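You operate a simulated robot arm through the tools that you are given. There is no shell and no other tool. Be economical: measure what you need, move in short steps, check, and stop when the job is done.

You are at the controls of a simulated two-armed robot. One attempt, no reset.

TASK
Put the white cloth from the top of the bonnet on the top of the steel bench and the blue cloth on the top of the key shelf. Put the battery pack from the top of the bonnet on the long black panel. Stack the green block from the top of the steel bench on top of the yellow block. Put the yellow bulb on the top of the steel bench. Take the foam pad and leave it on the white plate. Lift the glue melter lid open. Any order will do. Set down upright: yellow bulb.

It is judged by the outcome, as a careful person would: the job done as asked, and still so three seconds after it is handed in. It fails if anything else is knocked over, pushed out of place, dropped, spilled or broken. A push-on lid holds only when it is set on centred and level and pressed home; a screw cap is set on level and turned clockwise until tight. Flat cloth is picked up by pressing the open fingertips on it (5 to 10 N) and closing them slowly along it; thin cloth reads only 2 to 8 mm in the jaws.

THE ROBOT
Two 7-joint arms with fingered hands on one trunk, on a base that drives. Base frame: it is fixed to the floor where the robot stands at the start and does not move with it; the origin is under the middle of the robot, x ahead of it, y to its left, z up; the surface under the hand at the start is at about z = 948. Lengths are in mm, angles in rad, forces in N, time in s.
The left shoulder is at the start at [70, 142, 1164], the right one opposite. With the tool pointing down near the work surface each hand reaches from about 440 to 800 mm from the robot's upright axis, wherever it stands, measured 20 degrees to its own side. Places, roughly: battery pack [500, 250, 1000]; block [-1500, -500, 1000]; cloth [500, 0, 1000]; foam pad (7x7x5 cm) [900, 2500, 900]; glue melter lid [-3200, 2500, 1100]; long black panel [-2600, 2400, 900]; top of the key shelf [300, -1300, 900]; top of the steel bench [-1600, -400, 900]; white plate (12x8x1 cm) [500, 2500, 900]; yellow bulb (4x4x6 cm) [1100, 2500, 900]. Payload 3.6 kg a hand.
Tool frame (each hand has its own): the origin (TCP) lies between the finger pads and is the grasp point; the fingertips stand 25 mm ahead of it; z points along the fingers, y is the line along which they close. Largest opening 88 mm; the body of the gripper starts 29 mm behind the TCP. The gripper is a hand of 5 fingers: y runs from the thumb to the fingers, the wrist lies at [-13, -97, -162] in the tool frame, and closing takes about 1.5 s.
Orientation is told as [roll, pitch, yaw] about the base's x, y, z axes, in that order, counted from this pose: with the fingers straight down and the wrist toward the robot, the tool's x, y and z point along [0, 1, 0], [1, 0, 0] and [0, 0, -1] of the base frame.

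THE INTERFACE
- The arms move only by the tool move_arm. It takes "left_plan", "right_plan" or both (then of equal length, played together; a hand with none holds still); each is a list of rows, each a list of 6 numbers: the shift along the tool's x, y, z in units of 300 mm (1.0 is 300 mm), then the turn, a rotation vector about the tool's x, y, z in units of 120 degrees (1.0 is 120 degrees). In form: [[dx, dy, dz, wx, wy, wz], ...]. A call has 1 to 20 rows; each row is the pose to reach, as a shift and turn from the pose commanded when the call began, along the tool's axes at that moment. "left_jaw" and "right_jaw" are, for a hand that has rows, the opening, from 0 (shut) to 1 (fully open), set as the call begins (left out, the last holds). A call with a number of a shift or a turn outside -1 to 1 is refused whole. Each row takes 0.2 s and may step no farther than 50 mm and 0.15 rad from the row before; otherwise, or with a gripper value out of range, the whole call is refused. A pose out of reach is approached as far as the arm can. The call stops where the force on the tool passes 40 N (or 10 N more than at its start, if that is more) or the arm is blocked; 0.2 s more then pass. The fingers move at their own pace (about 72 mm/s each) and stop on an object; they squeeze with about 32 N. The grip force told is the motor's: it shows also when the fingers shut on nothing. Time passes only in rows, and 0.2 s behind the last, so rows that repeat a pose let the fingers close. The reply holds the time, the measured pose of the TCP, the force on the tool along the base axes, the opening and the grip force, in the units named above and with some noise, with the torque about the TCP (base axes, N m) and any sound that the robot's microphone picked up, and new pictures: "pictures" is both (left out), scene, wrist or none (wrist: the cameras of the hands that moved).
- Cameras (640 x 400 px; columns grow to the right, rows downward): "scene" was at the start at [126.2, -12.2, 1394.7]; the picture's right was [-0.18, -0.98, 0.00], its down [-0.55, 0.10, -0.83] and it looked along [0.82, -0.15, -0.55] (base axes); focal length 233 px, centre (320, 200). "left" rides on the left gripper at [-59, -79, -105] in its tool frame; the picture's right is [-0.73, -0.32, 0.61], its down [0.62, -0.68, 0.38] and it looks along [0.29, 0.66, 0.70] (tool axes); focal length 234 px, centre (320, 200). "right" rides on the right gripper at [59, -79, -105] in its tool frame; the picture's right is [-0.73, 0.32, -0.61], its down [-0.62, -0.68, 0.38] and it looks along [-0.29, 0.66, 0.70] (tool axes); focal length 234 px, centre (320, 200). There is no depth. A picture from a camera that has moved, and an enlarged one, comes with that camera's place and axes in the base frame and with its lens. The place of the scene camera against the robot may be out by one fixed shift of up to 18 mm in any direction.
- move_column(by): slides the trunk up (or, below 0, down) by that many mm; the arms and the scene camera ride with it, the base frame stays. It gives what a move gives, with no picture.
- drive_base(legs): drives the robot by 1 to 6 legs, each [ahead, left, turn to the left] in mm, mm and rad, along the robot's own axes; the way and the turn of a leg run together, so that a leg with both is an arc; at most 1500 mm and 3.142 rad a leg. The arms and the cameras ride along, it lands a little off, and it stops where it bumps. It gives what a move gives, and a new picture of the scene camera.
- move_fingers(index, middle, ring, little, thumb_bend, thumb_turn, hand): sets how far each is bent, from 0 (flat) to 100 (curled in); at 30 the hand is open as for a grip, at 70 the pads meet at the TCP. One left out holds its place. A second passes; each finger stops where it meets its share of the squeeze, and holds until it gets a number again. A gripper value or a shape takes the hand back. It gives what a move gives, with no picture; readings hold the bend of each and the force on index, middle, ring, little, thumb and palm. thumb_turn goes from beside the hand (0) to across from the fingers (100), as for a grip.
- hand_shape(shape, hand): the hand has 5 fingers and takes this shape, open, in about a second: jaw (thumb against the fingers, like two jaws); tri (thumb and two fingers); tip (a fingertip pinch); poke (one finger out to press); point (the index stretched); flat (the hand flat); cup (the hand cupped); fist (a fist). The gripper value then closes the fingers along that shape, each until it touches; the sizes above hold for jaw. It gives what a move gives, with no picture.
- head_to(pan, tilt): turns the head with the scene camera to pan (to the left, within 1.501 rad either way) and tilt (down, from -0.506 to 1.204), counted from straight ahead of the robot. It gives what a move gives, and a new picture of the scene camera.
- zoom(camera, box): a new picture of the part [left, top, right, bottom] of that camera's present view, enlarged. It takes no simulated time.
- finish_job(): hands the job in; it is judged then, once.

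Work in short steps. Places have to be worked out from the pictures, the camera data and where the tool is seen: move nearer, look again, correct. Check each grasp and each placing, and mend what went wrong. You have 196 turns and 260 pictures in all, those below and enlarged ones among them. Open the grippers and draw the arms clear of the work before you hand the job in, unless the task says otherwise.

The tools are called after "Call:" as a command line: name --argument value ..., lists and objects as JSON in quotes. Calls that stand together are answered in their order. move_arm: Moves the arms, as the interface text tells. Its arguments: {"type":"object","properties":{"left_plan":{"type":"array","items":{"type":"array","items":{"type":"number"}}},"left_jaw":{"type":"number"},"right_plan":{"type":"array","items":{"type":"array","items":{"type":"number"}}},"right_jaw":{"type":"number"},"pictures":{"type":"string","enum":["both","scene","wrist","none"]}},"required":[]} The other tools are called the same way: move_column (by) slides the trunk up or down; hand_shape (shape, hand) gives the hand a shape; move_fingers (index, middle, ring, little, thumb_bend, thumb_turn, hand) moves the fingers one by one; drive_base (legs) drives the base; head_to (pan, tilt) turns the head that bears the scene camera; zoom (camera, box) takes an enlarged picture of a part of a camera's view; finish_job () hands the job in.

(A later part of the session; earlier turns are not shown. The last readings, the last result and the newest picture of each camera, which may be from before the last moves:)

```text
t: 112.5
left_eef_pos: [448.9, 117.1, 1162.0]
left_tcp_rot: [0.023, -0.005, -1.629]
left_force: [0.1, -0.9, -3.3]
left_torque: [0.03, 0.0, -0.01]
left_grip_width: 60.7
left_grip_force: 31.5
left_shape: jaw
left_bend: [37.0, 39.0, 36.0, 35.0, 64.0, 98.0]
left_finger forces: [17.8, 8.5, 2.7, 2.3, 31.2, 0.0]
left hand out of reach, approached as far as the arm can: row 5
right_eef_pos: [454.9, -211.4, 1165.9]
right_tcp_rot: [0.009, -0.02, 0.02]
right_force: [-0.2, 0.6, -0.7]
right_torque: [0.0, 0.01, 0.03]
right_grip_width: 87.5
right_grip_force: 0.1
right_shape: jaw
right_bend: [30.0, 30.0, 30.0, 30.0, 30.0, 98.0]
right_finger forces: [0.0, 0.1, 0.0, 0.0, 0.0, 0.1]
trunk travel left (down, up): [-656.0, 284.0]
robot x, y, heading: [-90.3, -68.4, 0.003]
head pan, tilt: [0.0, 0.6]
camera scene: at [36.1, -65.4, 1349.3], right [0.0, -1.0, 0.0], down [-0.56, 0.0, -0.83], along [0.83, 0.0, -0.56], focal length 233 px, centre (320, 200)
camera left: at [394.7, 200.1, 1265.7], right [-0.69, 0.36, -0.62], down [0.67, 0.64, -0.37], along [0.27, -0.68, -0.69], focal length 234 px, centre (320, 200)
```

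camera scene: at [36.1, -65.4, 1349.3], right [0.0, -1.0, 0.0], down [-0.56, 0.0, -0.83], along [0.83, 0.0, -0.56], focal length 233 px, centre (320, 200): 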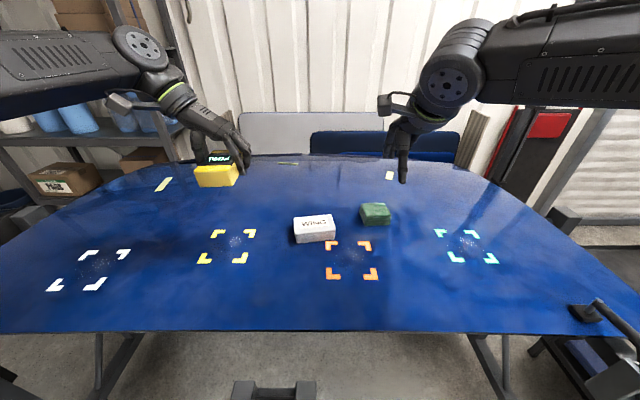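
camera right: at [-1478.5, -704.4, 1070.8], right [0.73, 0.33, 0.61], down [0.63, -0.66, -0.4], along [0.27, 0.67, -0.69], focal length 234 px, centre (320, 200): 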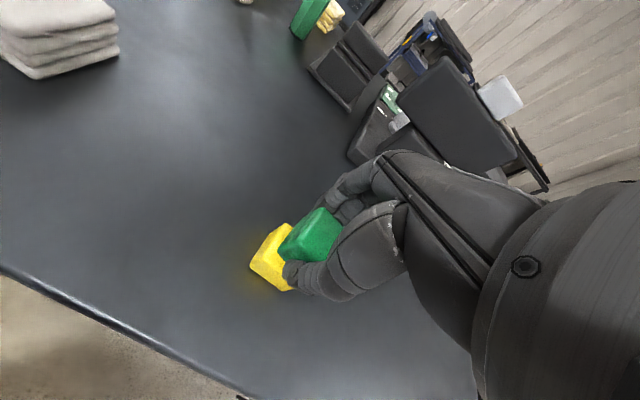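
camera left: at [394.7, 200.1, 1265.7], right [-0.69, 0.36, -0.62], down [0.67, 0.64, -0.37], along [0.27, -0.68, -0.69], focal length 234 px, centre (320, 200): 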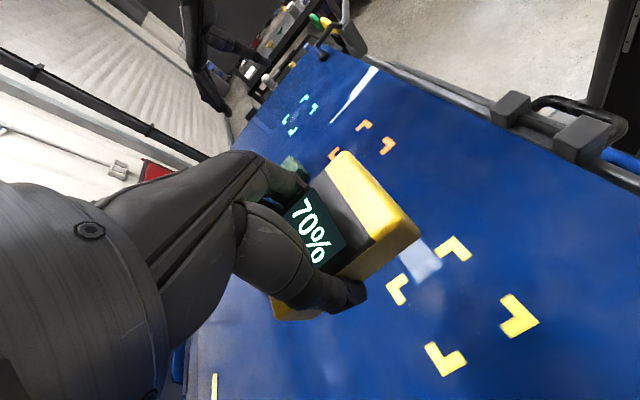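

Battery is held. Back away, turn to face +y, and drive toward the far side table.

Call:
drive_base --legs '[[-420, 0, 0], [0, 0, 1.57], [1350, 0, 0]]'

Call:
head_to --pan -0.5 --tilt 0.4

Call:
head_to --pan 1.0 --tilt 0.3

```text
t: 125.3
left_eef_pos: [-709.0, 1832.4, 1160.0]
left_tcp_rot: [0.021, -0.008, -0.051]
left_force: [0.3, -0.7, -3.5]
left_torque: [-0.01, -0.02, -0.01]
left_grip_width: 60.3
left_grip_force: 31.7
left_shape: jaw
left_bend: [37.0, 39.0, 36.0, 35.0, 64.0, 98.0]
left_finger forces: [17.7, 8.8, 2.6, 2.3, 31.1, 0.0]
right_eef_pos: [-380.1, 1838.6, 1165.0]
right_tcp_rot: [0.01, -0.018, 1.598]
right_force: [-0.1, 0.3, -0.1]
right_torque: [-0.01, 0.03, -0.01]
right_grip_width: 87.4
right_grip_force: 0.0
right_shape: jaw
right_bend: [30.0, 30.0, 30.0, 30.0, 30.0, 98.0]
right_finger forces: [0.0, 0.0, 0.0, 0.0, 0.0, 0.0]
trunk travel left (down, up): [-656.0, 284.0]
robot x, y, heading: [-517.0, 1291.9, 1.578]
head pan, tilt: [0.0, 0.6]
camera scene: at [-531.0, 1433.9, 1349.2], right [1.0, 0.01, 0.0], down [0.0, -0.57, -0.82], along [-0.01, 0.82, -0.57], focal length 233 px, centre (320, 200)
```

scene: 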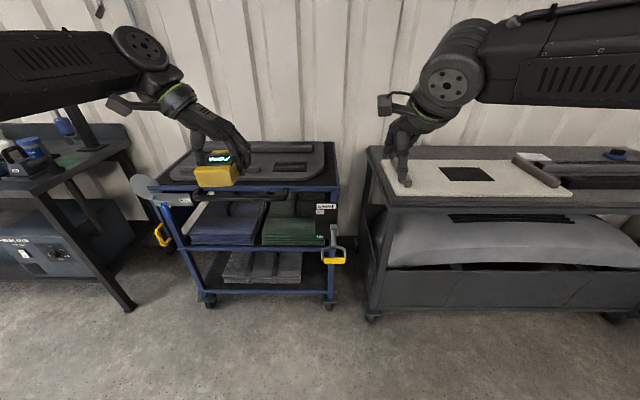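

```text
t: 126.2
left_eef_pos: [-708.6, 1831.3, 1160.0]
left_tcp_rot: [0.02, -0.008, -0.05]
left_force: [-0.9, 0.3, -2.8]
left_torque: [0.02, 0.0, 0.01]
left_grip_width: 60.5
left_grip_force: 32.7
left_shape: jaw
left_bend: [37.0, 39.0, 36.0, 35.0, 64.0, 98.0]
left_finger forces: [17.6, 8.7, 2.6, 2.4, 31.2, 0.0]
right_eef_pos: [-379.8, 1838.3, 1164.7]
right_tcp_rot: [0.012, -0.018, 1.597]
right_force: [-0.2, 0.2, 0.5]
right_torque: [0.01, 0.02, 0.02]
right_grip_width: 87.5
right_grip_force: 0.0
right_shape: jaw
right_bend: [30.0, 30.0, 30.0, 30.0, 30.0, 98.0]
right_finger forces: [0.0, 0.0, 0.1, 0.1, 0.1, 0.0]
trunk travel left (down, up): [-656.0, 284.0]
robot x, y, heading: [-518.5, 1287.7, 1.581]
head pan, tilt: [-0.499, 0.4]
camera scene: at [-486.8, 1427.3, 1367.4], right [0.88, -0.47, 0.0], down [-0.18, -0.34, -0.92], along [0.43, 0.81, -0.39], focal length 233 px, centre (320, 200)
```

scene: 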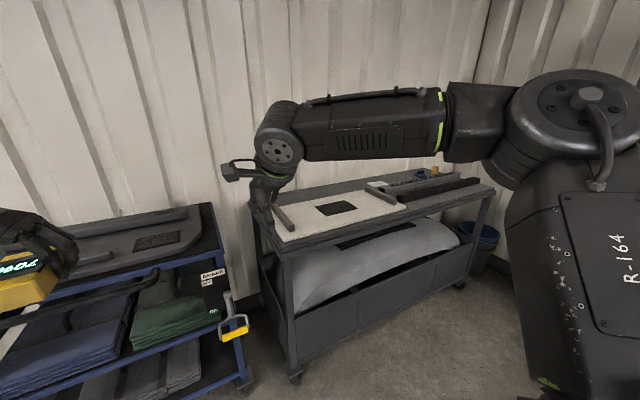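

```text
t: 127.8
left_eef_pos: [-709.1, 1831.4, 1159.9]
left_tcp_rot: [0.021, -0.008, -0.05]
left_force: [-0.2, 0.1, -3.1]
left_torque: [0.02, -0.01, -0.02]
left_grip_width: 60.7
left_grip_force: 31.5
left_shape: jaw
left_bend: [37.0, 39.0, 36.0, 35.0, 64.0, 98.0]
left_finger forces: [17.7, 8.6, 2.6, 2.4, 31.3, 0.0]
right_eef_pos: [-378.6, 1838.6, 1164.9]
right_tcp_rot: [0.01, -0.016, 1.598]
right_force: [0.2, 0.6, -0.4]
right_torque: [0.01, 0.01, 0.0]
right_grip_width: 87.7
right_grip_force: 0.0
right_shape: jaw
right_bend: [30.0, 30.0, 30.0, 30.0, 30.0, 98.0]
right_finger forces: [0.0, 0.0, 0.1, 0.0, 0.1, 0.0]
trunk travel left (down, up): [-656.0, 284.0]
robot x, y, heading: [-519.2, 1293.3, 1.574]
head pan, tilt: [1.0, 0.3]
camera scene: at [-609.3, 1395.5, 1376.6], right [0.53, 0.85, 0.0], down [0.25, -0.16, -0.96], along [-0.81, 0.51, -0.3], focal length 233 px, centre (320, 200)
```

scene: 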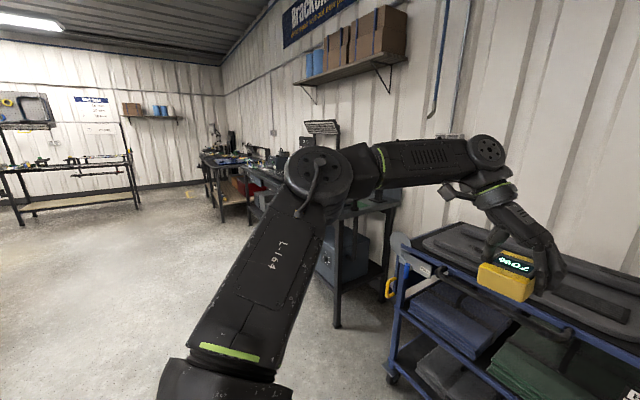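

The table on the right holds the plate and bulb. Strafe right 1000 mm with a bit ahead, then look.

Call:
drive_base --legs '[[220, -1000, 0]]'

Call:
head_to --pan -0.3 --tilt 0.5

Call:
head_to --pan -1.2 --tilt 0.5

```text
t: 133.2
left_eef_pos: [284.3, 2066.4, 1160.1]
left_tcp_rot: [0.02, -0.007, -0.027]
left_force: [0.3, -0.1, -2.7]
left_torque: [0.03, -0.02, 0.04]
left_grip_width: 60.4
left_grip_force: 32.8
left_shape: jaw
left_bend: [37.0, 39.0, 36.0, 35.0, 64.0, 98.0]
left_finger forces: [17.6, 8.6, 2.5, 2.4, 31.0, 0.0]
right_eef_pos: [614.6, 2081.5, 1165.7]
right_tcp_rot: [0.011, -0.019, 1.623]
right_force: [0.0, 0.3, -0.2]
right_torque: [-0.01, 0.0, -0.01]
right_grip_width: 87.6
right_grip_force: 0.0
right_shape: jaw
right_bend: [30.0, 30.0, 30.0, 30.0, 30.0, 98.0]
right_finger forces: [0.0, 0.0, 0.1, 0.0, 0.0, 0.0]
trunk travel left (down, up): [-656.0, 284.0]
robot x, y, heading: [488.4, 1529.9, 1.607]
head pan, tilt: [1.0, 0.3]
camera scene: at [395.4, 1632.7, 1376.6], right [0.51, 0.86, 0.0], down [0.25, -0.15, -0.96], along [-0.82, 0.49, -0.3], focal length 233 px, centre (320, 200)
```

scene: 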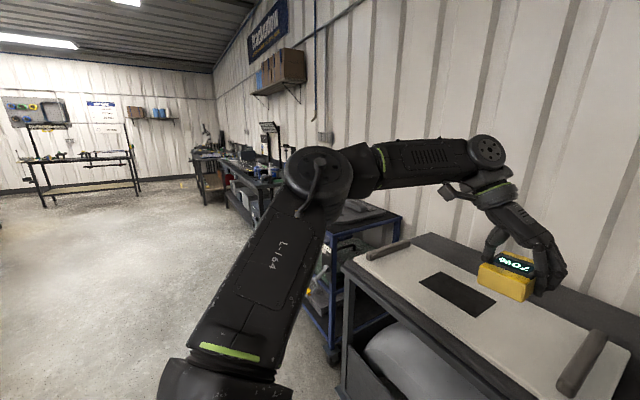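

```text
t: 134.7
left_eef_pos: [286.6, 2065.9, 1160.4]
left_tcp_rot: [0.021, -0.007, -0.028]
left_force: [0.1, 0.0, -2.5]
left_torque: [0.04, 0.0, 0.0]
left_grip_width: 60.0
left_grip_force: 31.9
left_shape: jaw
left_bend: [37.0, 39.0, 36.0, 35.0, 64.0, 98.0]
left_finger forces: [17.6, 8.7, 2.6, 2.4, 31.2, 0.1]
right_eef_pos: [613.4, 2080.1, 1165.3]
right_tcp_rot: [0.009, -0.018, 1.624]
right_force: [-0.3, -0.4, 0.4]
right_torque: [0.03, 0.02, 0.0]
right_grip_width: 87.6
right_grip_force: 0.0
right_shape: jaw
right_bend: [30.0, 30.0, 30.0, 30.0, 30.0, 98.0]
right_finger forces: [0.0, 0.0, 0.0, 0.0, 0.0, 0.1]
trunk travel left (down, up): [-656.0, 284.0]
robot x, y, heading: [487.5, 1532.2, 1.606]
head pan, tilt: [-0.3, 0.499]
camera scene: at [499.6, 1672.7, 1358.2], right [0.96, -0.26, 0.0], down [-0.13, -0.46, -0.88], along [0.23, 0.85, -0.48], focal length 233 px, centre (320, 200)
```

scene: 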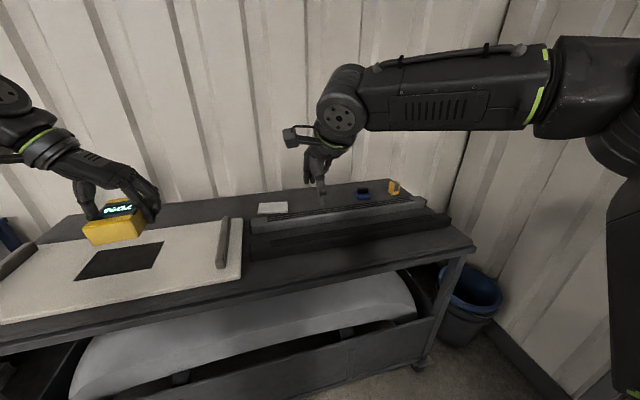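

```text
t: 135.8
left_eef_pos: [285.1, 2066.1, 1159.8]
left_tcp_rot: [0.022, -0.006, -0.027]
left_force: [-0.3, -0.2, -4.1]
left_torque: [0.03, 0.0, 0.0]
left_grip_width: 60.7
left_grip_force: 32.3
left_shape: jaw
left_bend: [37.0, 39.0, 36.0, 35.0, 64.0, 98.0]
left_finger forces: [17.6, 8.7, 2.6, 2.4, 31.2, 0.0]
right_eef_pos: [614.0, 2081.8, 1165.1]
right_tcp_rot: [0.01, -0.016, 1.622]
right_force: [-0.9, 0.7, -0.9]
right_torque: [0.03, -0.02, 0.01]
right_grip_width: 87.6
right_grip_force: 0.0
right_shape: jaw
right_bend: [30.0, 30.0, 30.0, 30.0, 30.0, 98.0]
right_finger forces: [0.0, 0.0, 0.0, 0.0, 0.0, 0.1]
trunk travel left (down, up): [-656.0, 284.0]
robot x, y, heading: [487.5, 1528.8, 1.606]
head pan, tilt: [-1.201, 0.499]
camera scene: at [559.4, 1620.8, 1358.3], right [0.39, -0.92, 0.0], down [-0.44, -0.19, -0.88], along [0.81, 0.35, -0.48], focal length 233 px, centre (320, 200)
```

scene: 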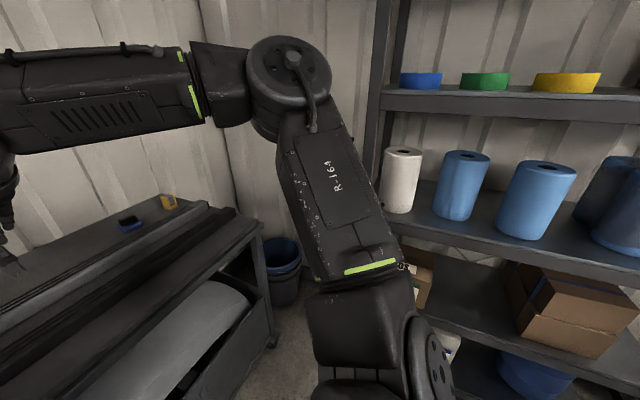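

Plate ≈(524,2461), a blue item ≈(893,2460), yellow bulb ≈(1030,2449). I move to about (790,1770) to look closely.

Call:
drive_base --legs '[[229, -310, -0.035]]'

Call:
head_to --pan -0.15 --tilt 0.65

Call:
zoom --camera "scene" --box '[160, 60, 480, 260]'

```text
t: 138.3
left_eef_pos: [609.5, 2309.5, 1160.6]
left_tcp_rot: [0.021, -0.008, -0.067]
left_force: [-0.6, 0.3, -3.6]
left_torque: [0.02, -0.01, 0.01]
left_grip_width: 60.2
left_grip_force: 31.7
left_shape: jaw
left_bend: [37.0, 39.0, 36.0, 35.0, 64.0, 98.0]
left_finger forces: [17.7, 8.7, 2.6, 2.3, 31.2, 0.0]
right_eef_pos: [938.6, 2311.1, 1164.1]
right_tcp_rot: [0.01, -0.017, 1.581]
right_force: [-0.4, -0.5, 0.2]
right_torque: [0.0, 0.04, 0.02]
right_grip_width: 87.6
right_grip_force: 0.1
right_shape: jaw
right_bend: [30.0, 30.0, 30.0, 30.0, 30.0, 98.0]
right_finger forces: [0.1, 0.0, 0.0, 0.0, 0.0, 0.0]
trunk travel left (down, up): [-656.0, 284.0]
robot x, y, heading: [789.4, 1767.2, 1.563]
head pan, tilt: [-1.201, 0.499]
camera scene: at [865.2, 1853.3, 1358.3], right [0.35, -0.94, 0.0], down [-0.45, -0.17, -0.88], along [0.82, 0.31, -0.48], focal length 233 px, centre (320, 200)
```

scene: 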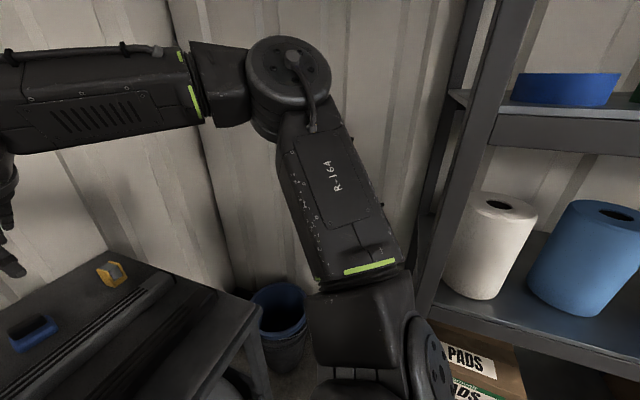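

```text
t: 139.6
left_eef_pos: [611.0, 2311.2, 1160.4]
left_tcp_rot: [0.021, -0.008, -0.068]
left_force: [-0.6, -0.1, -3.7]
left_torque: [0.02, -0.02, 0.01]
left_grip_width: 60.5
left_grip_force: 31.7
left_shape: jaw
left_bend: [37.0, 39.0, 36.0, 35.0, 64.0, 98.0]
left_finger forces: [17.5, 8.6, 2.6, 2.4, 31.2, 0.1]
right_eef_pos: [939.5, 2311.3, 1164.4]
right_tcp_rot: [0.01, -0.018, 1.581]
right_force: [-0.2, -0.2, -0.5]
right_torque: [0.0, -0.03, -0.01]
right_grip_width: 87.9
right_grip_force: 0.1
right_shape: jaw
right_bend: [30.0, 30.0, 30.0, 30.0, 30.0, 98.0]
right_finger forces: [0.0, 0.0, 0.0, 0.0, 0.0, 0.0]
trunk travel left (down, up): [-656.0, 284.0]
robot x, y, heading: [792.6, 1768.2, 1.56]
head pan, tilt: [-0.15, 0.649]
camera scene: at [794.5, 1907.2, 1344.9], right [0.99, -0.16, 0.0], down [-0.1, -0.6, -0.8], along [0.13, 0.79, -0.6], focal length 233 px, centre (320, 200)
```

scene: 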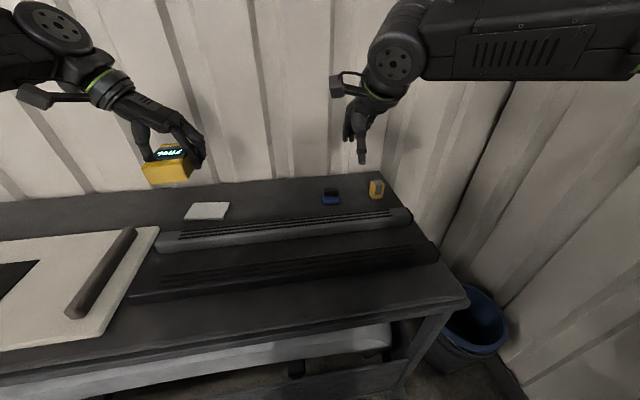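

```text
2.00 times, centred on (320, 160) of scene
camera zoom: at [794.5, 1907.2, 1344.9], right [0.99, -0.16, 0.0], down [-0.1, -0.6, -0.8], along [0.13, 0.79, -0.6], focal length 466 px, centre (320, 280)
```

zoom: 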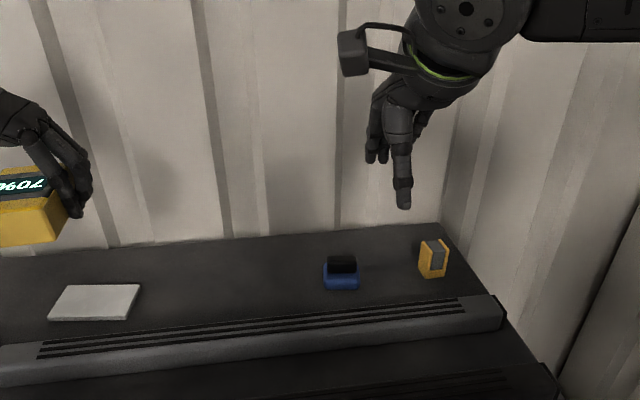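

The blue/black block is the foam pad and the yellow one is the bulb. Move the right hand above the foam pad for a wrist view.

Call:
move_arm --right_plan '[[0.02, 0.12, 0.03, 0, 0, 0], [0.03, 0.24, 0.06, 0, 0, 0], [0.05, 0.36, 0.1, 0, 0, 0], [0.06, 0.45, 0.15, 0, 0, 0], [0.07, 0.5, 0.2, 0, 0, 0]]'

```text
t: 140.8
left_eef_pos: [610.8, 2309.3, 1161.5]
left_tcp_rot: [0.022, -0.006, -0.068]
left_force: [0.3, -1.4, -3.2]
left_torque: [0.02, 0.01, 0.02]
left_grip_width: 60.3
left_grip_force: 31.9
left_shape: jaw
left_bend: [37.0, 39.0, 36.0, 35.0, 64.0, 98.0]
left_finger forces: [17.6, 8.7, 2.5, 2.4, 31.1, 0.1]
right_eef_pos: [952.2, 2411.4, 1107.7]
right_tcp_rot: [0.011, -0.02, 1.582]
right_force: [0.1, 0.2, 0.4]
right_torque: [0.03, 0.0, 0.02]
right_grip_width: 87.9
right_grip_force: 0.1
right_shape: jaw
right_bend: [30.0, 30.0, 30.0, 30.0, 30.0, 98.0]
right_finger forces: [0.1, 0.0, 0.0, 0.0, 0.1, 0.0]
right hand out of reach, approached as far as the arm can: row 2, 3, 4, 5
trunk travel left (down, up): [-656.0, 284.0]
robot x, y, heading: [792.8, 1765.7, 1.563]
head pan, tilt: [-0.15, 0.649]
camera scene: at [794.2, 1906.4, 1345.0], right [0.99, -0.16, 0.0], down [-0.1, -0.6, -0.8], along [0.13, 0.79, -0.6], focal length 233 px, centre (320, 200)
camera right: at [895.2, 2329.1, 1212.2], right [0.73, 0.32, 0.61], down [0.63, -0.67, -0.4], along [0.28, 0.67, -0.69], focal length 234 px, centre (320, 200)
```

scene: 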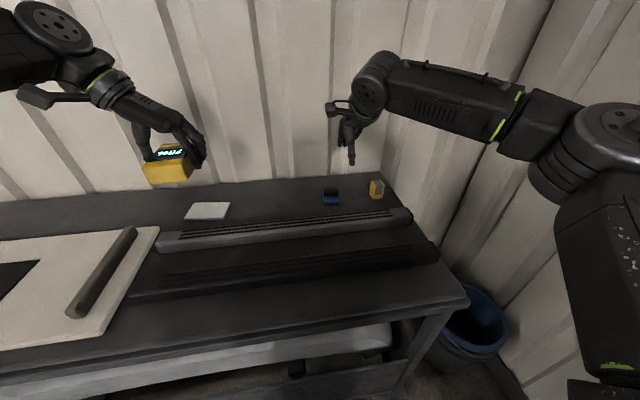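
right: 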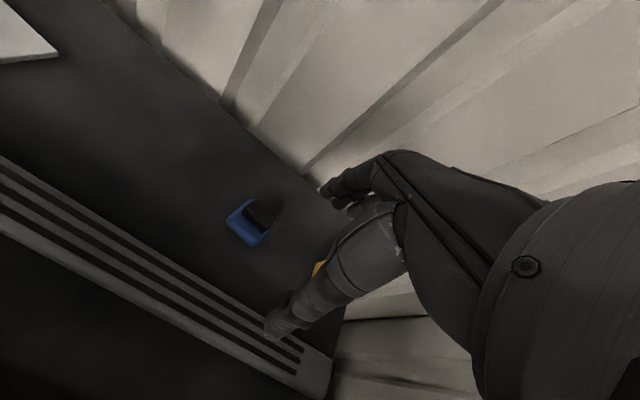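

The reach falls short; drive 90 mm nearer.

Call:
drive_base --legs '[[90, 0, 0]]'

Call:
zoom --camera "right" --box '[160, 150, 400, 300]'

```text
t: 141.9
left_eef_pos: [611.6, 2401.2, 1159.7]
left_tcp_rot: [0.021, -0.007, -0.067]
left_force: [-0.8, 0.7, -3.0]
left_torque: [0.03, 0.0, 0.01]
left_grip_width: 60.6
left_grip_force: 31.9
left_shape: jaw
left_bend: [37.0, 39.0, 36.0, 35.0, 64.0, 98.0]
left_finger forces: [17.7, 8.7, 2.5, 2.6, 31.1, 0.1]
right_eef_pos: [953.2, 2502.1, 1107.2]
right_tcp_rot: [0.01, -0.02, 1.582]
right_force: [0.7, -0.2, -0.4]
right_torque: [-0.01, -0.02, 0.01]
right_grip_width: 87.8
right_grip_force: 0.0
right_shape: jaw
right_bend: [30.0, 30.0, 30.0, 30.0, 30.0, 98.0]
right_finger forces: [0.0, 0.1, 0.0, 0.0, 0.1, 0.0]
trunk travel left (down, up): [-656.0, 284.0]
robot x, y, heading: [791.4, 1854.3, 1.564]
head pan, tilt: [-0.15, 0.649]
camera scene: at [794.9, 1997.7, 1345.0], right [0.99, -0.16, 0.0], down [-0.09, -0.6, -0.8], along [0.12, 0.79, -0.6], focal length 233 px, centre (320, 200)
```

scene: 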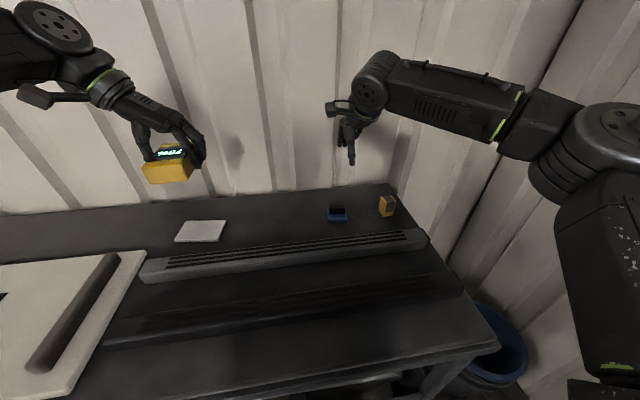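

```text
2.67 times, centred on (280, 225) of right
camera zoom: at [895.2, 2420.3, 1212.4], right [0.73, 0.32, 0.61], down [0.63, -0.67, -0.4], along [0.27, 0.67, -0.69], focal length 624 px, centre (427, 133)
```

zoom: 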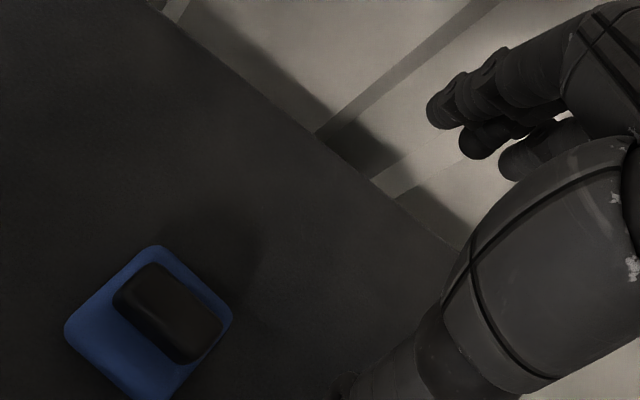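

Triangulation suggests the table is lower (~855). Move the hand down over the pad to get a second view.

Call:
move_arm --right_plan '[[0.03, 0.02, 0.1, 0, 0, 0], [0.06, 0.043, 0.2, 0, 0, 0], [0.06, 0.043, 0.24, 0, 0, 0], [0.06, 0.043, 0.24, 0, 0, 0]]' --pictures "wrist"

Call:
zoom --camera "right" --box '[160, 150, 400, 300]'

```text
t: 142.9
left_eef_pos: [610.2, 2400.5, 1160.5]
left_tcp_rot: [0.023, -0.008, -0.066]
left_force: [-0.4, -0.2, -2.7]
left_torque: [0.02, 0.02, -0.02]
left_grip_width: 60.3
left_grip_force: 31.9
left_shape: jaw
left_bend: [37.0, 39.0, 36.0, 35.0, 64.0, 98.0]
left_finger forces: [17.7, 8.6, 2.6, 2.4, 31.2, 0.0]
right_eef_pos: [944.6, 2500.1, 1037.2]
right_tcp_rot: [0.011, -0.019, 1.583]
right_force: [0.4, 0.0, -0.3]
right_torque: [0.02, -0.02, 0.0]
right_grip_width: 87.8
right_grip_force: 0.0
right_shape: jaw
right_bend: [30.0, 30.0, 30.0, 30.0, 30.0, 98.0]
right_finger forces: [0.0, 0.1, 0.0, 0.0, 0.1, 0.1]
right hand out of reach, approached as far as the arm can: row 1, 2, 3, 4
trunk travel left (down, up): [-656.0, 284.0]
robot x, y, heading: [794.8, 1856.5, 1.565]
head pan, tilt: [-0.15, 0.649]
camera right: at [888.5, 2418.4, 1142.3], right [0.73, 0.32, 0.61], down [0.63, -0.67, -0.4], along [0.27, 0.67, -0.69], focal length 234 px, centre (320, 200)
```

right: 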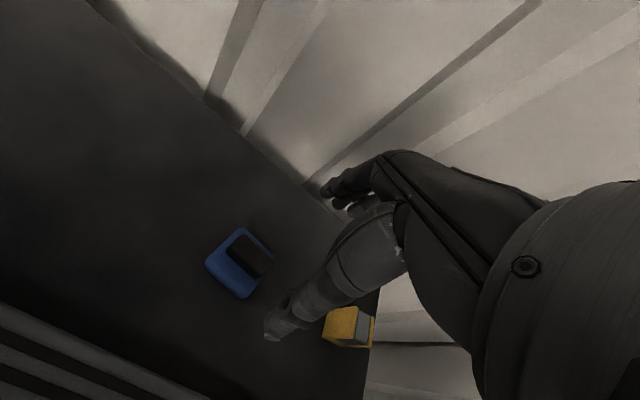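

```text
2.67 times, centred on (280, 225) of right
camera zoom: at [888.5, 2418.4, 1142.3], right [0.73, 0.32, 0.61], down [0.63, -0.67, -0.4], along [0.27, 0.67, -0.69], focal length 624 px, centre (427, 133)
```

zoom: 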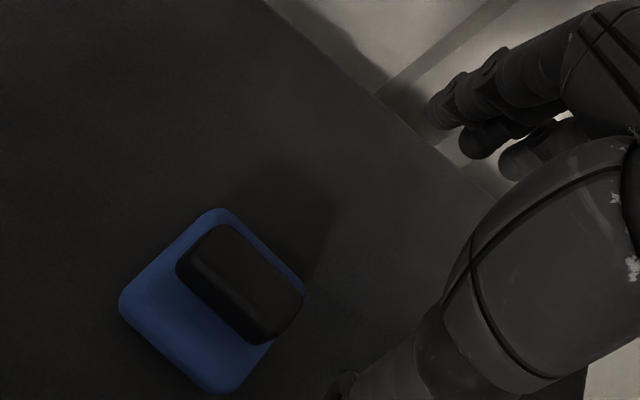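

Foam pad centre ≈(942,2526), base top ≈860, so table ≈845. I drive 45 mm closer and lower the trunk 80 mm.

Call:
drive_base --legs '[[45, 0, 0]]'

Call:
move_column --by -80

Call:
move_arm --right_plan '[[0.01, -0.04, 0.02, 0, 0, 0], [0.01, -0.055, 0.04, 0, 0, 0]]' --pictures "wrist"

Call:
zoom --camera "right" --box '[160, 150, 400, 300]'

```text
t: 143.7
left_eef_pos: [610.2, 2417.3, 1158.7]
left_tcp_rot: [0.018, -0.006, -0.066]
left_force: [0.3, 0.1, -3.4]
left_torque: [0.0, 0.02, 0.0]
left_grip_width: 60.2
left_grip_force: 32.0
left_shape: jaw
left_bend: [37.0, 39.0, 36.0, 35.0, 64.0, 98.0]
left_finger forces: [17.6, 8.6, 2.5, 2.5, 31.2, 0.1]
right_eef_pos: [945.1, 2517.7, 1036.2]
right_tcp_rot: [0.011, -0.019, 1.583]
right_force: [0.3, 0.4, -0.2]
right_torque: [0.0, -0.01, 0.03]
right_grip_width: 88.0
right_grip_force: 0.0
right_shape: jaw
right_bend: [30.0, 30.0, 30.0, 30.0, 30.0, 98.0]
right_finger forces: [0.0, 0.0, 0.1, 0.0, 0.1, 0.0]
trunk travel left (down, up): [-656.0, 284.0]
robot x, y, heading: [794.4, 1875.3, 1.564]
head pan, tilt: [-0.15, 0.649]
stopped in leg 1: the robot was blocked; the commanded pose is now the measured one
camera scene: at [794.9, 2014.9, 1344.6], right [0.99, -0.16, 0.0], down [-0.09, -0.6, -0.8], along [0.12, 0.79, -0.61], focal length 233 px, centre (320, 200)
```

scene: 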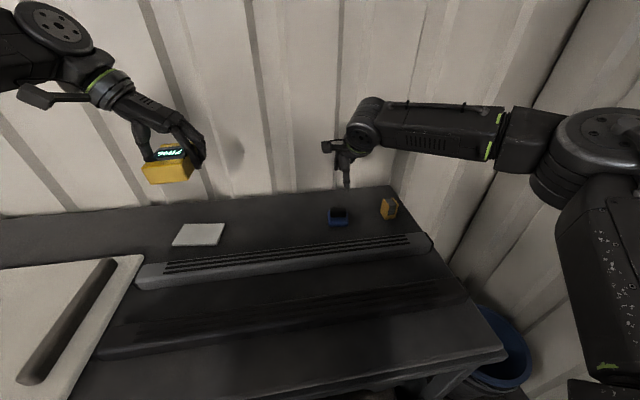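

```text
t: 144.9
left_eef_pos: [610.3, 2415.2, 1079.3]
left_tcp_rot: [0.022, -0.007, -0.067]
left_force: [0.0, -0.3, -3.5]
left_torque: [0.01, 0.03, 0.01]
left_grip_width: 60.7
left_grip_force: 31.9
left_shape: jaw
left_bend: [37.0, 39.0, 36.0, 35.0, 64.0, 98.0]
left_finger forces: [17.8, 8.6, 2.5, 2.5, 31.1, 0.0]
right_eef_pos: [945.8, 2515.3, 957.9]
right_tcp_rot: [0.012, -0.02, 1.583]
right_force: [0.2, -0.3, 0.4]
right_torque: [0.02, 0.01, -0.01]
right_grip_width: 88.1
right_grip_force: 0.1
right_shape: jaw
right_bend: [30.0, 30.0, 30.0, 30.0, 30.0, 98.0]
right_finger forces: [0.1, 0.0, 0.0, 0.0, 0.1, 0.0]
trunk travel left (down, up): [-576.0, 364.0]
robot x, y, heading: [792.1, 1875.5, 1.566]
head pan, tilt: [-0.15, 0.649]
```

```text
t: 145.5
left_eef_pos: [610.9, 2415.2, 1080.8]
left_tcp_rot: [0.022, -0.007, -0.066]
left_force: [-0.5, -0.1, -2.7]
left_torque: [0.02, 0.01, 0.0]
left_grip_width: 60.5
left_grip_force: 31.9
left_shape: jaw
left_bend: [37.0, 39.0, 36.0, 35.0, 64.0, 98.0]
left_finger forces: [17.6, 8.6, 2.6, 2.4, 31.3, 0.0]
right_eef_pos: [942.9, 2497.7, 945.2]
right_tcp_rot: [0.014, -0.019, 1.583]
right_force: [-0.8, 0.1, 0.1]
right_torque: [-0.01, -0.02, 0.02]
right_grip_width: 87.7
right_grip_force: 0.1
right_shape: jaw
right_bend: [30.0, 30.0, 30.0, 30.0, 30.0, 98.0]
right_finger forces: [0.0, 0.1, 0.1, 0.0, 0.0, 0.0]
trunk travel left (down, up): [-576.0, 364.0]
robot x, y, heading: [794.3, 1875.0, 1.564]
head pan, tilt: [-0.15, 0.649]
camera right: at [884.7, 2416.5, 1050.4], right [0.73, 0.32, 0.6], down [0.63, -0.67, -0.4], along [0.27, 0.67, -0.69], focal length 234 px, centre (320, 200)
```

right: 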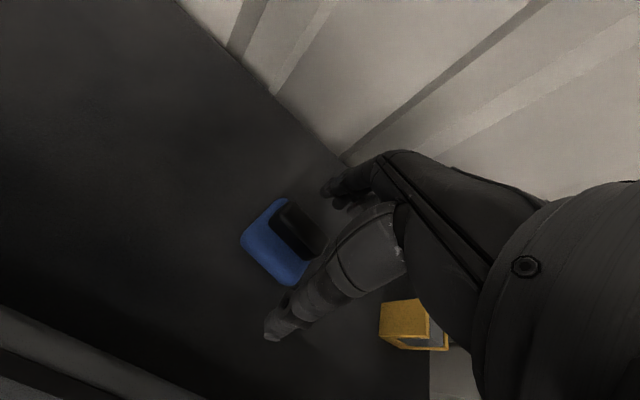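

```text
2.67 times, centred on (280, 225) of right
camera zoom: at [884.7, 2416.5, 1050.4], right [0.73, 0.32, 0.6], down [0.63, -0.67, -0.4], along [0.27, 0.67, -0.69], focal length 624 px, centre (427, 133)
```

zoom: 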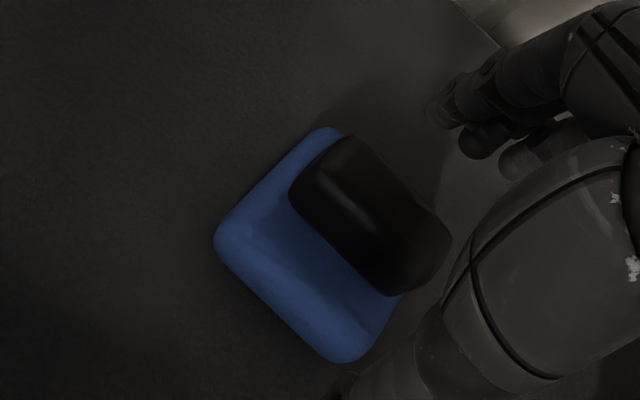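

Pad re-confirmed at ≈(944,2527). Move above it and lower to z≈905.

Call:
move_arm --right_plan '[[-0.005, 0.05, 0.0, 0, 0, 0], [-0.005, 0.097, 0.03, 0, 0, 0], [-0.005, 0.097, 0.1, 0, 0, 0], [-0.005, 0.097, 0.13, 0, 0, 0], [-0.005, 0.097, 0.13, 0, 0, 0]]' --pictures "wrist"

Call:
zoom --camera "right" --box '[160, 150, 400, 300]'

```text
t: 146.7
left_eef_pos: [610.4, 2416.2, 1080.6]
left_tcp_rot: [0.021, -0.006, -0.067]
left_force: [-0.2, 0.1, -3.2]
left_torque: [-0.02, 0.01, -0.02]
left_grip_width: 60.6
left_grip_force: 31.6
left_shape: jaw
left_bend: [37.0, 39.0, 36.0, 35.0, 64.0, 98.0]
left_finger forces: [17.7, 8.6, 2.5, 2.5, 31.2, 0.0]
right_eef_pos: [954.4, 2513.6, 910.8]
right_tcp_rot: [0.012, -0.022, 1.584]
right_force: [-0.2, -0.3, -0.4]
right_torque: [0.03, -0.03, -0.01]
right_grip_width: 87.9
right_grip_force: 0.1
right_shape: jaw
right_bend: [30.0, 30.0, 30.0, 30.0, 30.0, 98.0]
right_finger forces: [0.0, 0.1, 0.1, 0.0, 0.0, 0.0]
right hand out of reach, approached as far as the arm can: row 2, 3, 4, 5
trunk travel left (down, up): [-576.0, 364.0]
robot x, y, heading: [793.6, 1873.2, 1.569]
head pan, tilt: [-0.15, 0.649]
camera right: at [897.1, 2431.6, 1015.6], right [0.73, 0.32, 0.61], down [0.63, -0.67, -0.4], along [0.27, 0.67, -0.69], focal length 234 px, centre (320, 200)
```

right: 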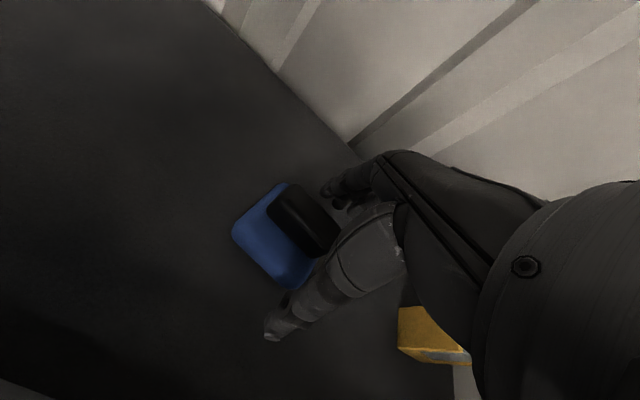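

```text
2.67 times, centred on (280, 225) of right
camera zoom: at [897.1, 2431.6, 1015.6], right [0.73, 0.32, 0.61], down [0.63, -0.67, -0.4], along [0.27, 0.67, -0.69], focal length 624 px, centre (427, 133)
```

zoom: 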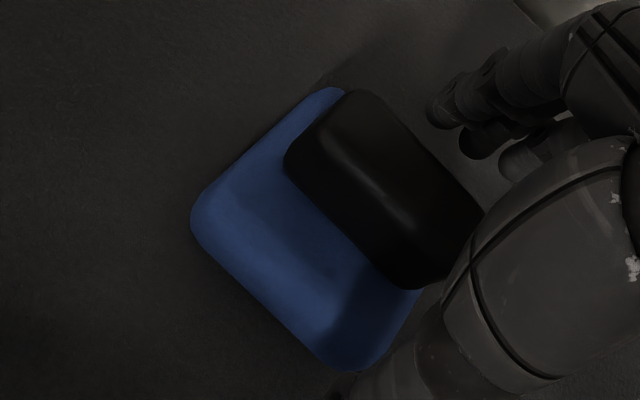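

Reach limit again; shifting the robot 90 mm left gives the right arm a better angle. Raise the hand first.

Call:
move_arm --right_plan '[[0, -0.03, -0.1, 0, 0, 0], [0, -0.06, -0.2, 0, 0, 0]]' --pictures "none"

Call:
drive_base --legs '[[-5, 90, 0]]'

Call:
move_arm --right_plan '[[-0.13, 0.03, 0, 0, 0, 0], [-0.265, 0.08, 0, 0, 0, 0], [-0.265, 0.12, 0.05, 0, 0, 0], [-0.265, 0.12, 0.12, 0, 0, 0], [-0.265, 0.12, 0.17, 0, 0, 0]]' --pictures "wrist"

Call:
zoom --camera "right" --box '[160, 150, 400, 300]'

```text
t: 147.3
left_eef_pos: [610.3, 2414.0, 1080.5]
left_tcp_rot: [0.023, -0.006, -0.066]
left_force: [-0.6, -0.1, -2.2]
left_torque: [0.04, 0.01, 0.01]
left_grip_width: 60.6
left_grip_force: 32.3
left_shape: jaw
left_bend: [37.0, 39.0, 36.0, 35.0, 64.0, 98.0]
left_finger forces: [17.7, 8.6, 2.5, 2.4, 31.1, 0.0]
right_eef_pos: [956.3, 2494.9, 972.8]
right_tcp_rot: [0.01, -0.02, 1.583]
right_force: [-0.8, -0.5, -0.3]
right_torque: [0.01, -0.01, 0.01]
right_grip_width: 87.9
right_grip_force: 0.0
right_shape: jaw
right_bend: [30.0, 30.0, 30.0, 30.0, 30.0, 98.0]
right_finger forces: [0.0, 0.0, 0.0, 0.0, 0.1, 0.0]
trunk travel left (down, up): [-576.0, 364.0]
robot x, y, heading: [793.9, 1870.2, 1.565]
head pan, tilt: [-0.15, 0.649]
```

```text
t: 148.4
left_eef_pos: [521.1, 2411.2, 1079.9]
left_tcp_rot: [0.021, -0.007, -0.066]
left_force: [-0.2, -0.5, -3.3]
left_torque: [0.0, 0.02, -0.01]
left_grip_width: 61.0
left_grip_force: 32.1
left_shape: jaw
left_bend: [37.0, 39.0, 36.0, 35.0, 64.0, 98.0]
left_finger forces: [17.7, 8.7, 2.6, 2.4, 31.3, 0.0]
right_eef_pos: [865.6, 2491.5, 971.6]
right_tcp_rot: [0.012, -0.021, 1.583]
right_force: [-0.1, 0.6, 0.7]
right_torque: [-0.01, -0.01, 0.01]
right_grip_width: 87.6
right_grip_force: 0.1
right_shape: jaw
right_bend: [30.0, 30.0, 30.0, 30.0, 30.0, 98.0]
right_finger forces: [0.0, 0.1, 0.1, 0.1, 0.0, 0.0]
trunk travel left (down, up): [-576.0, 364.0]
robot x, y, heading: [702.7, 1868.6, 1.563]
head pan, tilt: [-0.15, 0.649]
camera scene: at [704.8, 2007.9, 1264.9], right [0.99, -0.16, 0.0], down [-0.09, -0.6, -0.8], along [0.12, 0.79, -0.6], focal length 233 px, centre (320, 200)
```

scene: 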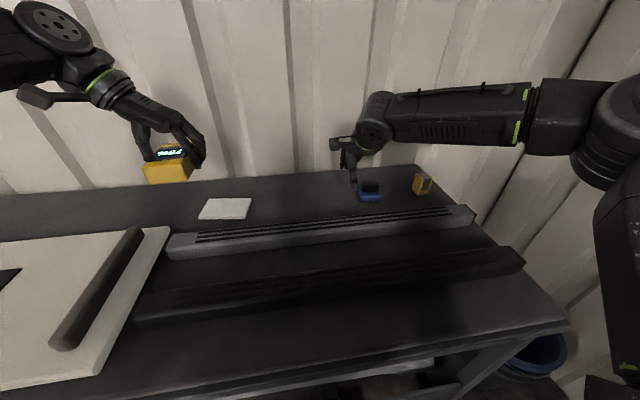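

```text
t: 149.6
left_eef_pos: [521.5, 2410.9, 1079.9]
left_tcp_rot: [0.022, -0.006, -0.067]
left_force: [0.5, 0.1, -2.9]
left_torque: [0.01, -0.02, 0.01]
left_grip_width: 60.6
left_grip_force: 32.4
left_shape: jaw
left_bend: [37.0, 39.0, 36.0, 35.0, 64.0, 98.0]
left_finger forces: [17.7, 8.7, 2.5, 2.5, 31.2, 0.0]
right_eef_pos: [944.8, 2529.9, 920.0]
right_tcp_rot: [0.01, -0.02, 1.581]
right_force: [0.5, -0.2, 0.0]
right_torque: [0.02, 0.02, 0.0]
right_grip_width: 87.6
right_grip_force: 0.2
right_shape: jaw
right_bend: [30.0, 30.0, 30.0, 30.0, 30.0, 98.0]
right_finger forces: [0.0, 0.0, 0.1, 0.0, 0.0, 0.0]
trunk travel left (down, up): [-576.0, 364.0]
robot x, y, heading: [699.9, 1871.0, 1.565]
head pan, tilt: [-0.15, 0.649]
camera right: at [888.7, 2448.0, 1024.6], right [0.73, 0.32, 0.61], down [0.63, -0.67, -0.4], along [0.27, 0.67, -0.69], focal length 234 px, centre (320, 200)
```

right: 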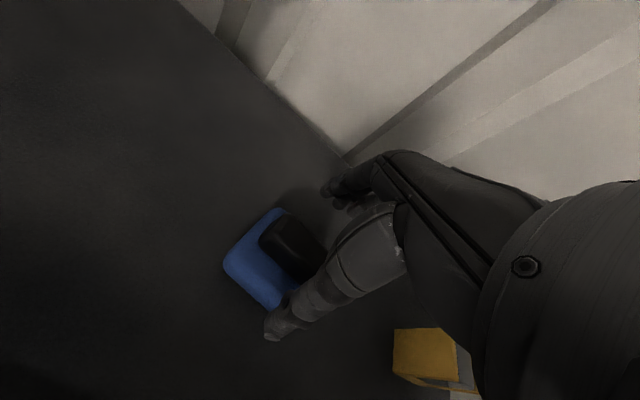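

```text
2.67 times, centred on (280, 225) of right
camera zoom: at [888.7, 2448.0, 1024.6], right [0.73, 0.32, 0.61], down [0.63, -0.67, -0.4], along [0.27, 0.67, -0.69], focal length 624 px, centre (427, 133)
```

zoom: 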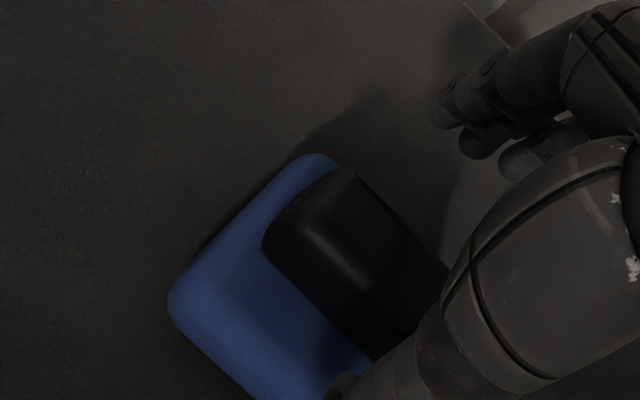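

Aligned over the pad. Descend slowly to z≈870.

Call:
move_arm --right_plan '[[0, 0.003, 0.05, 0, 0, 0], [0, 0.003, 0.1, 0, 0, 0], [0, 0.003, 0.13, 0, 0, 0], [0, 0.003, 0.15, 0, 0, 0], [0, 0.003, 0.165, 0, 0, 0]]' --pictures "wrist"

```text
t: 150.8
left_eef_pos: [519.7, 2408.3, 1082.0]
left_tcp_rot: [0.022, -0.007, -0.065]
left_force: [0.1, 0.7, -2.9]
left_torque: [0.03, 0.04, -0.01]
left_grip_width: 60.4
left_grip_force: 31.5
left_shape: jaw
left_bend: [37.0, 39.0, 36.0, 35.0, 64.0, 98.0]
left_finger forces: [17.7, 8.7, 2.5, 2.5, 31.2, 0.0]
right_eef_pos: [944.2, 2533.2, 882.0]
right_tcp_rot: [0.017, -0.04, 1.582]
right_force: [0.4, -2.8, 21.4]
right_torque: [0.39, -0.14, 0.02]
right_grip_width: 85.8
right_grip_force: 0.1
right_shape: jaw
right_bend: [30.0, 30.0, 30.0, 30.0, 26.0, 98.0]
right_finger forces: [0.0, 14.4, 0.0, 0.1, 6.5, 0.1]
trunk travel left (down, up): [-576.0, 364.0]
robot x, y, heading: [703.3, 1868.4, 1.559]
head pan, tilt: [-0.15, 0.649]
stopped in row 5 (right hand): the force on the tool passed its limit at 45 N (the readings are from after the stop); the commanded pose is now the measured one
camera right: at [886.7, 2449.1, 985.9], right [0.73, 0.31, 0.61], down [0.62, -0.66, -0.42], along [0.27, 0.69, -0.67], focal length 234 px, centre (320, 200)
```

right: 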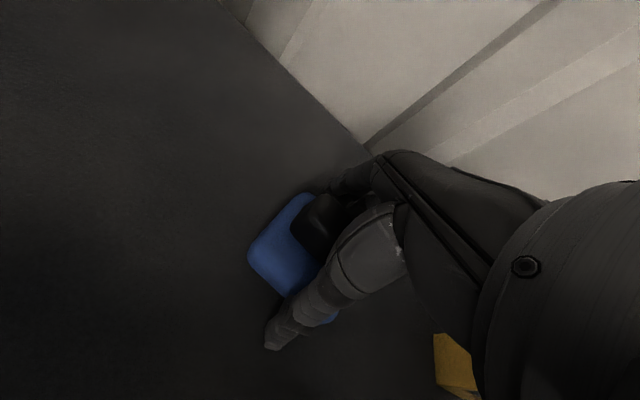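

Touched the table with fingertips at TCP z≈882 (table ≈857). Raise 4 mm, shift 4 mm nearer, and close.

Call:
move_arm --right_plan '[[0, -0.013, -0.015, 0, 0, 0], [0, -0.013, -0.015, 0, 0, 0]]' --pictures "none"

Call:
move_arm --right_plan '[[0, 0, 0, 0, 0, 0], [0, 0, 0, 0, 0, 0], [0, 0, 0, 0, 0, 0], [0, 0, 0, 0, 0, 0], [0, 0, 0, 0, 0, 0], [0, 0, 0, 0, 0, 0], [0, 0, 0, 0, 0, 0], [0, 0, 0, 0, 0, 0]]' --right_jaw 0.0 --pictures "wrist"

```text
t: 151.4
left_eef_pos: [520.0, 2410.1, 1080.7]
left_tcp_rot: [0.023, -0.008, -0.066]
left_force: [-0.9, 0.4, -2.2]
left_torque: [0.01, -0.01, 0.03]
left_grip_width: 60.6
left_grip_force: 32.2
left_shape: jaw
left_bend: [37.0, 39.0, 36.0, 35.0, 64.0, 98.0]
left_finger forces: [17.8, 8.7, 2.5, 2.4, 31.2, 0.0]
right_eef_pos: [944.0, 2529.4, 883.2]
right_tcp_rot: [0.014, -0.033, 1.584]
right_force: [-0.8, 2.3, 10.9]
right_torque: [-0.15, -0.08, 0.03]
right_grip_width: 88.1
right_grip_force: 0.1
right_shape: jaw
right_bend: [30.0, 29.0, 30.0, 30.0, 30.0, 98.0]
right_finger forces: [0.0, 3.3, 0.0, 0.0, 8.0, 0.0]
trunk travel left (down, up): [-576.0, 364.0]
robot x, y, heading: [702.7, 1866.9, 1.565]
head pan, tilt: [-0.15, 0.649]
```

```text
t: 153.2
left_eef_pos: [519.7, 2407.2, 1083.6]
left_tcp_rot: [0.024, -0.007, -0.069]
left_force: [0.8, 0.2, -3.3]
left_torque: [0.02, 0.05, 0.02]
left_grip_width: 60.5
left_grip_force: 32.1
left_shape: jaw
left_bend: [37.0, 39.0, 36.0, 35.0, 64.0, 98.0]
left_finger forces: [17.7, 8.7, 2.5, 2.4, 31.2, 0.0]
right_eef_pos: [943.5, 2527.2, 885.7]
right_tcp_rot: [0.014, -0.036, 1.583]
right_force: [0.1, -5.3, 25.9]
right_torque: [-1.31, -0.01, 0.04]
right_grip_width: 55.6
right_grip_force: 32.0
right_shape: jaw
right_bend: [74.0, 43.0, 43.0, 42.0, 54.0, 100.0]
right_finger forces: [16.1, 3.8, 4.4, 0.0, 50.6, 0.0]
trunk travel left (down, up): [-576.0, 364.0]
robot x, y, heading: [700.3, 1868.1, 1.563]
head pan, tilt: [-0.15, 0.649]
camera right: at [886.6, 2442.7, 989.4], right [0.73, 0.31, 0.61], down [0.63, -0.66, -0.42], along [0.27, 0.69, -0.68], focal length 234 px, centre (320, 200)
```

right: 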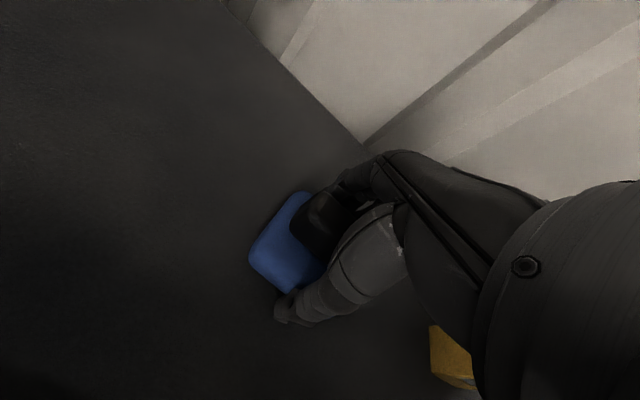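

Closed at 56 mm with some table contact. Lift slowly and check.

Call:
move_arm --right_plan '[[0, 0, -0.02, 0, 0, 0], [0, 0, -0.06, 0, 0, 0], [0, 0, -0.12, 0, 0, 0], [0, 0, -0.2, 0, 0, 0], [0, 0, -0.28, 0, 0, 0]]' --pictures "both"

Call:
zoom --camera "scene" --box '[290, 120, 482, 240]'

```text
t: 154.4
left_eef_pos: [520.3, 2410.9, 1080.8]
left_tcp_rot: [0.02, -0.008, -0.065]
left_force: [-0.1, -0.1, -2.0]
left_torque: [0.01, -0.02, 0.04]
left_grip_width: 60.3
left_grip_force: 32.3
left_shape: jaw
left_bend: [37.0, 39.0, 36.0, 35.0, 64.0, 98.0]
left_finger forces: [17.6, 8.7, 2.6, 2.5, 31.2, 0.0]
right_eef_pos: [945.9, 2524.0, 966.3]
right_tcp_rot: [0.017, -0.031, 1.584]
right_force: [-0.2, 0.3, 0.6]
right_torque: [-0.04, -0.02, -0.02]
right_grip_width: 55.2
right_grip_force: 32.3
right_shape: jaw
right_bend: [74.0, 42.0, 41.0, 42.0, 58.0, 100.0]
right_finger forces: [19.9, 5.5, 4.6, 0.2, 30.3, 0.0]
trunk travel left (down, up): [-576.0, 364.0]
robot x, y, heading: [705.5, 1864.4, 1.56]
head pan, tilt: [-0.15, 0.649]
camera scene: at [705.0, 2007.4, 1264.9], right [0.99, -0.16, 0.0], down [-0.09, -0.6, -0.8], along [0.12, 0.79, -0.6], focal length 233 px, centre (320, 200)
camera right: at [888.9, 2441.5, 1071.0], right [0.73, 0.31, 0.61], down [0.62, -0.66, -0.41], along [0.27, 0.68, -0.68], focal length 234 px, centre (320, 200)
```

scene: 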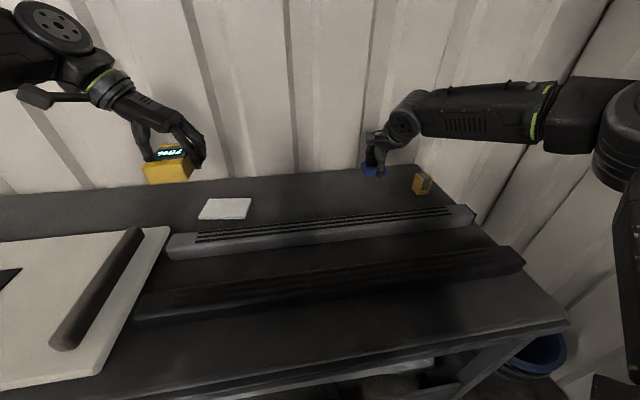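
right: 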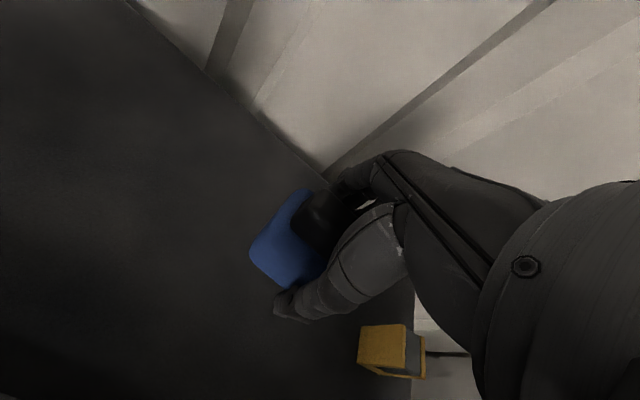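

```text
3.33 times, centred on (386, 180) of scene
camera zoom: at [705.0, 2007.4, 1264.9], right [0.99, -0.16, 0.0], down [-0.09, -0.6, -0.8], along [0.12, 0.79, -0.6], focal length 778 px, centre (100, 267)
```

zoom: 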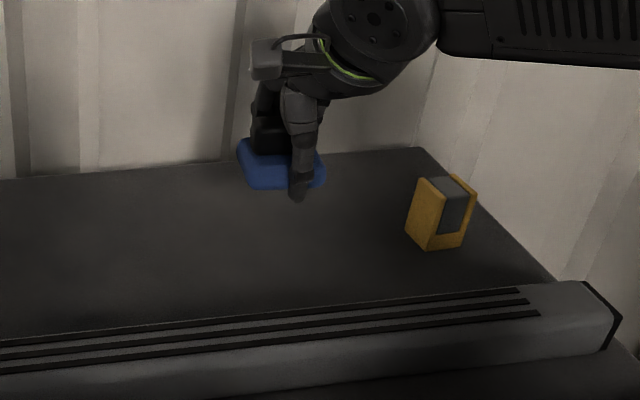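

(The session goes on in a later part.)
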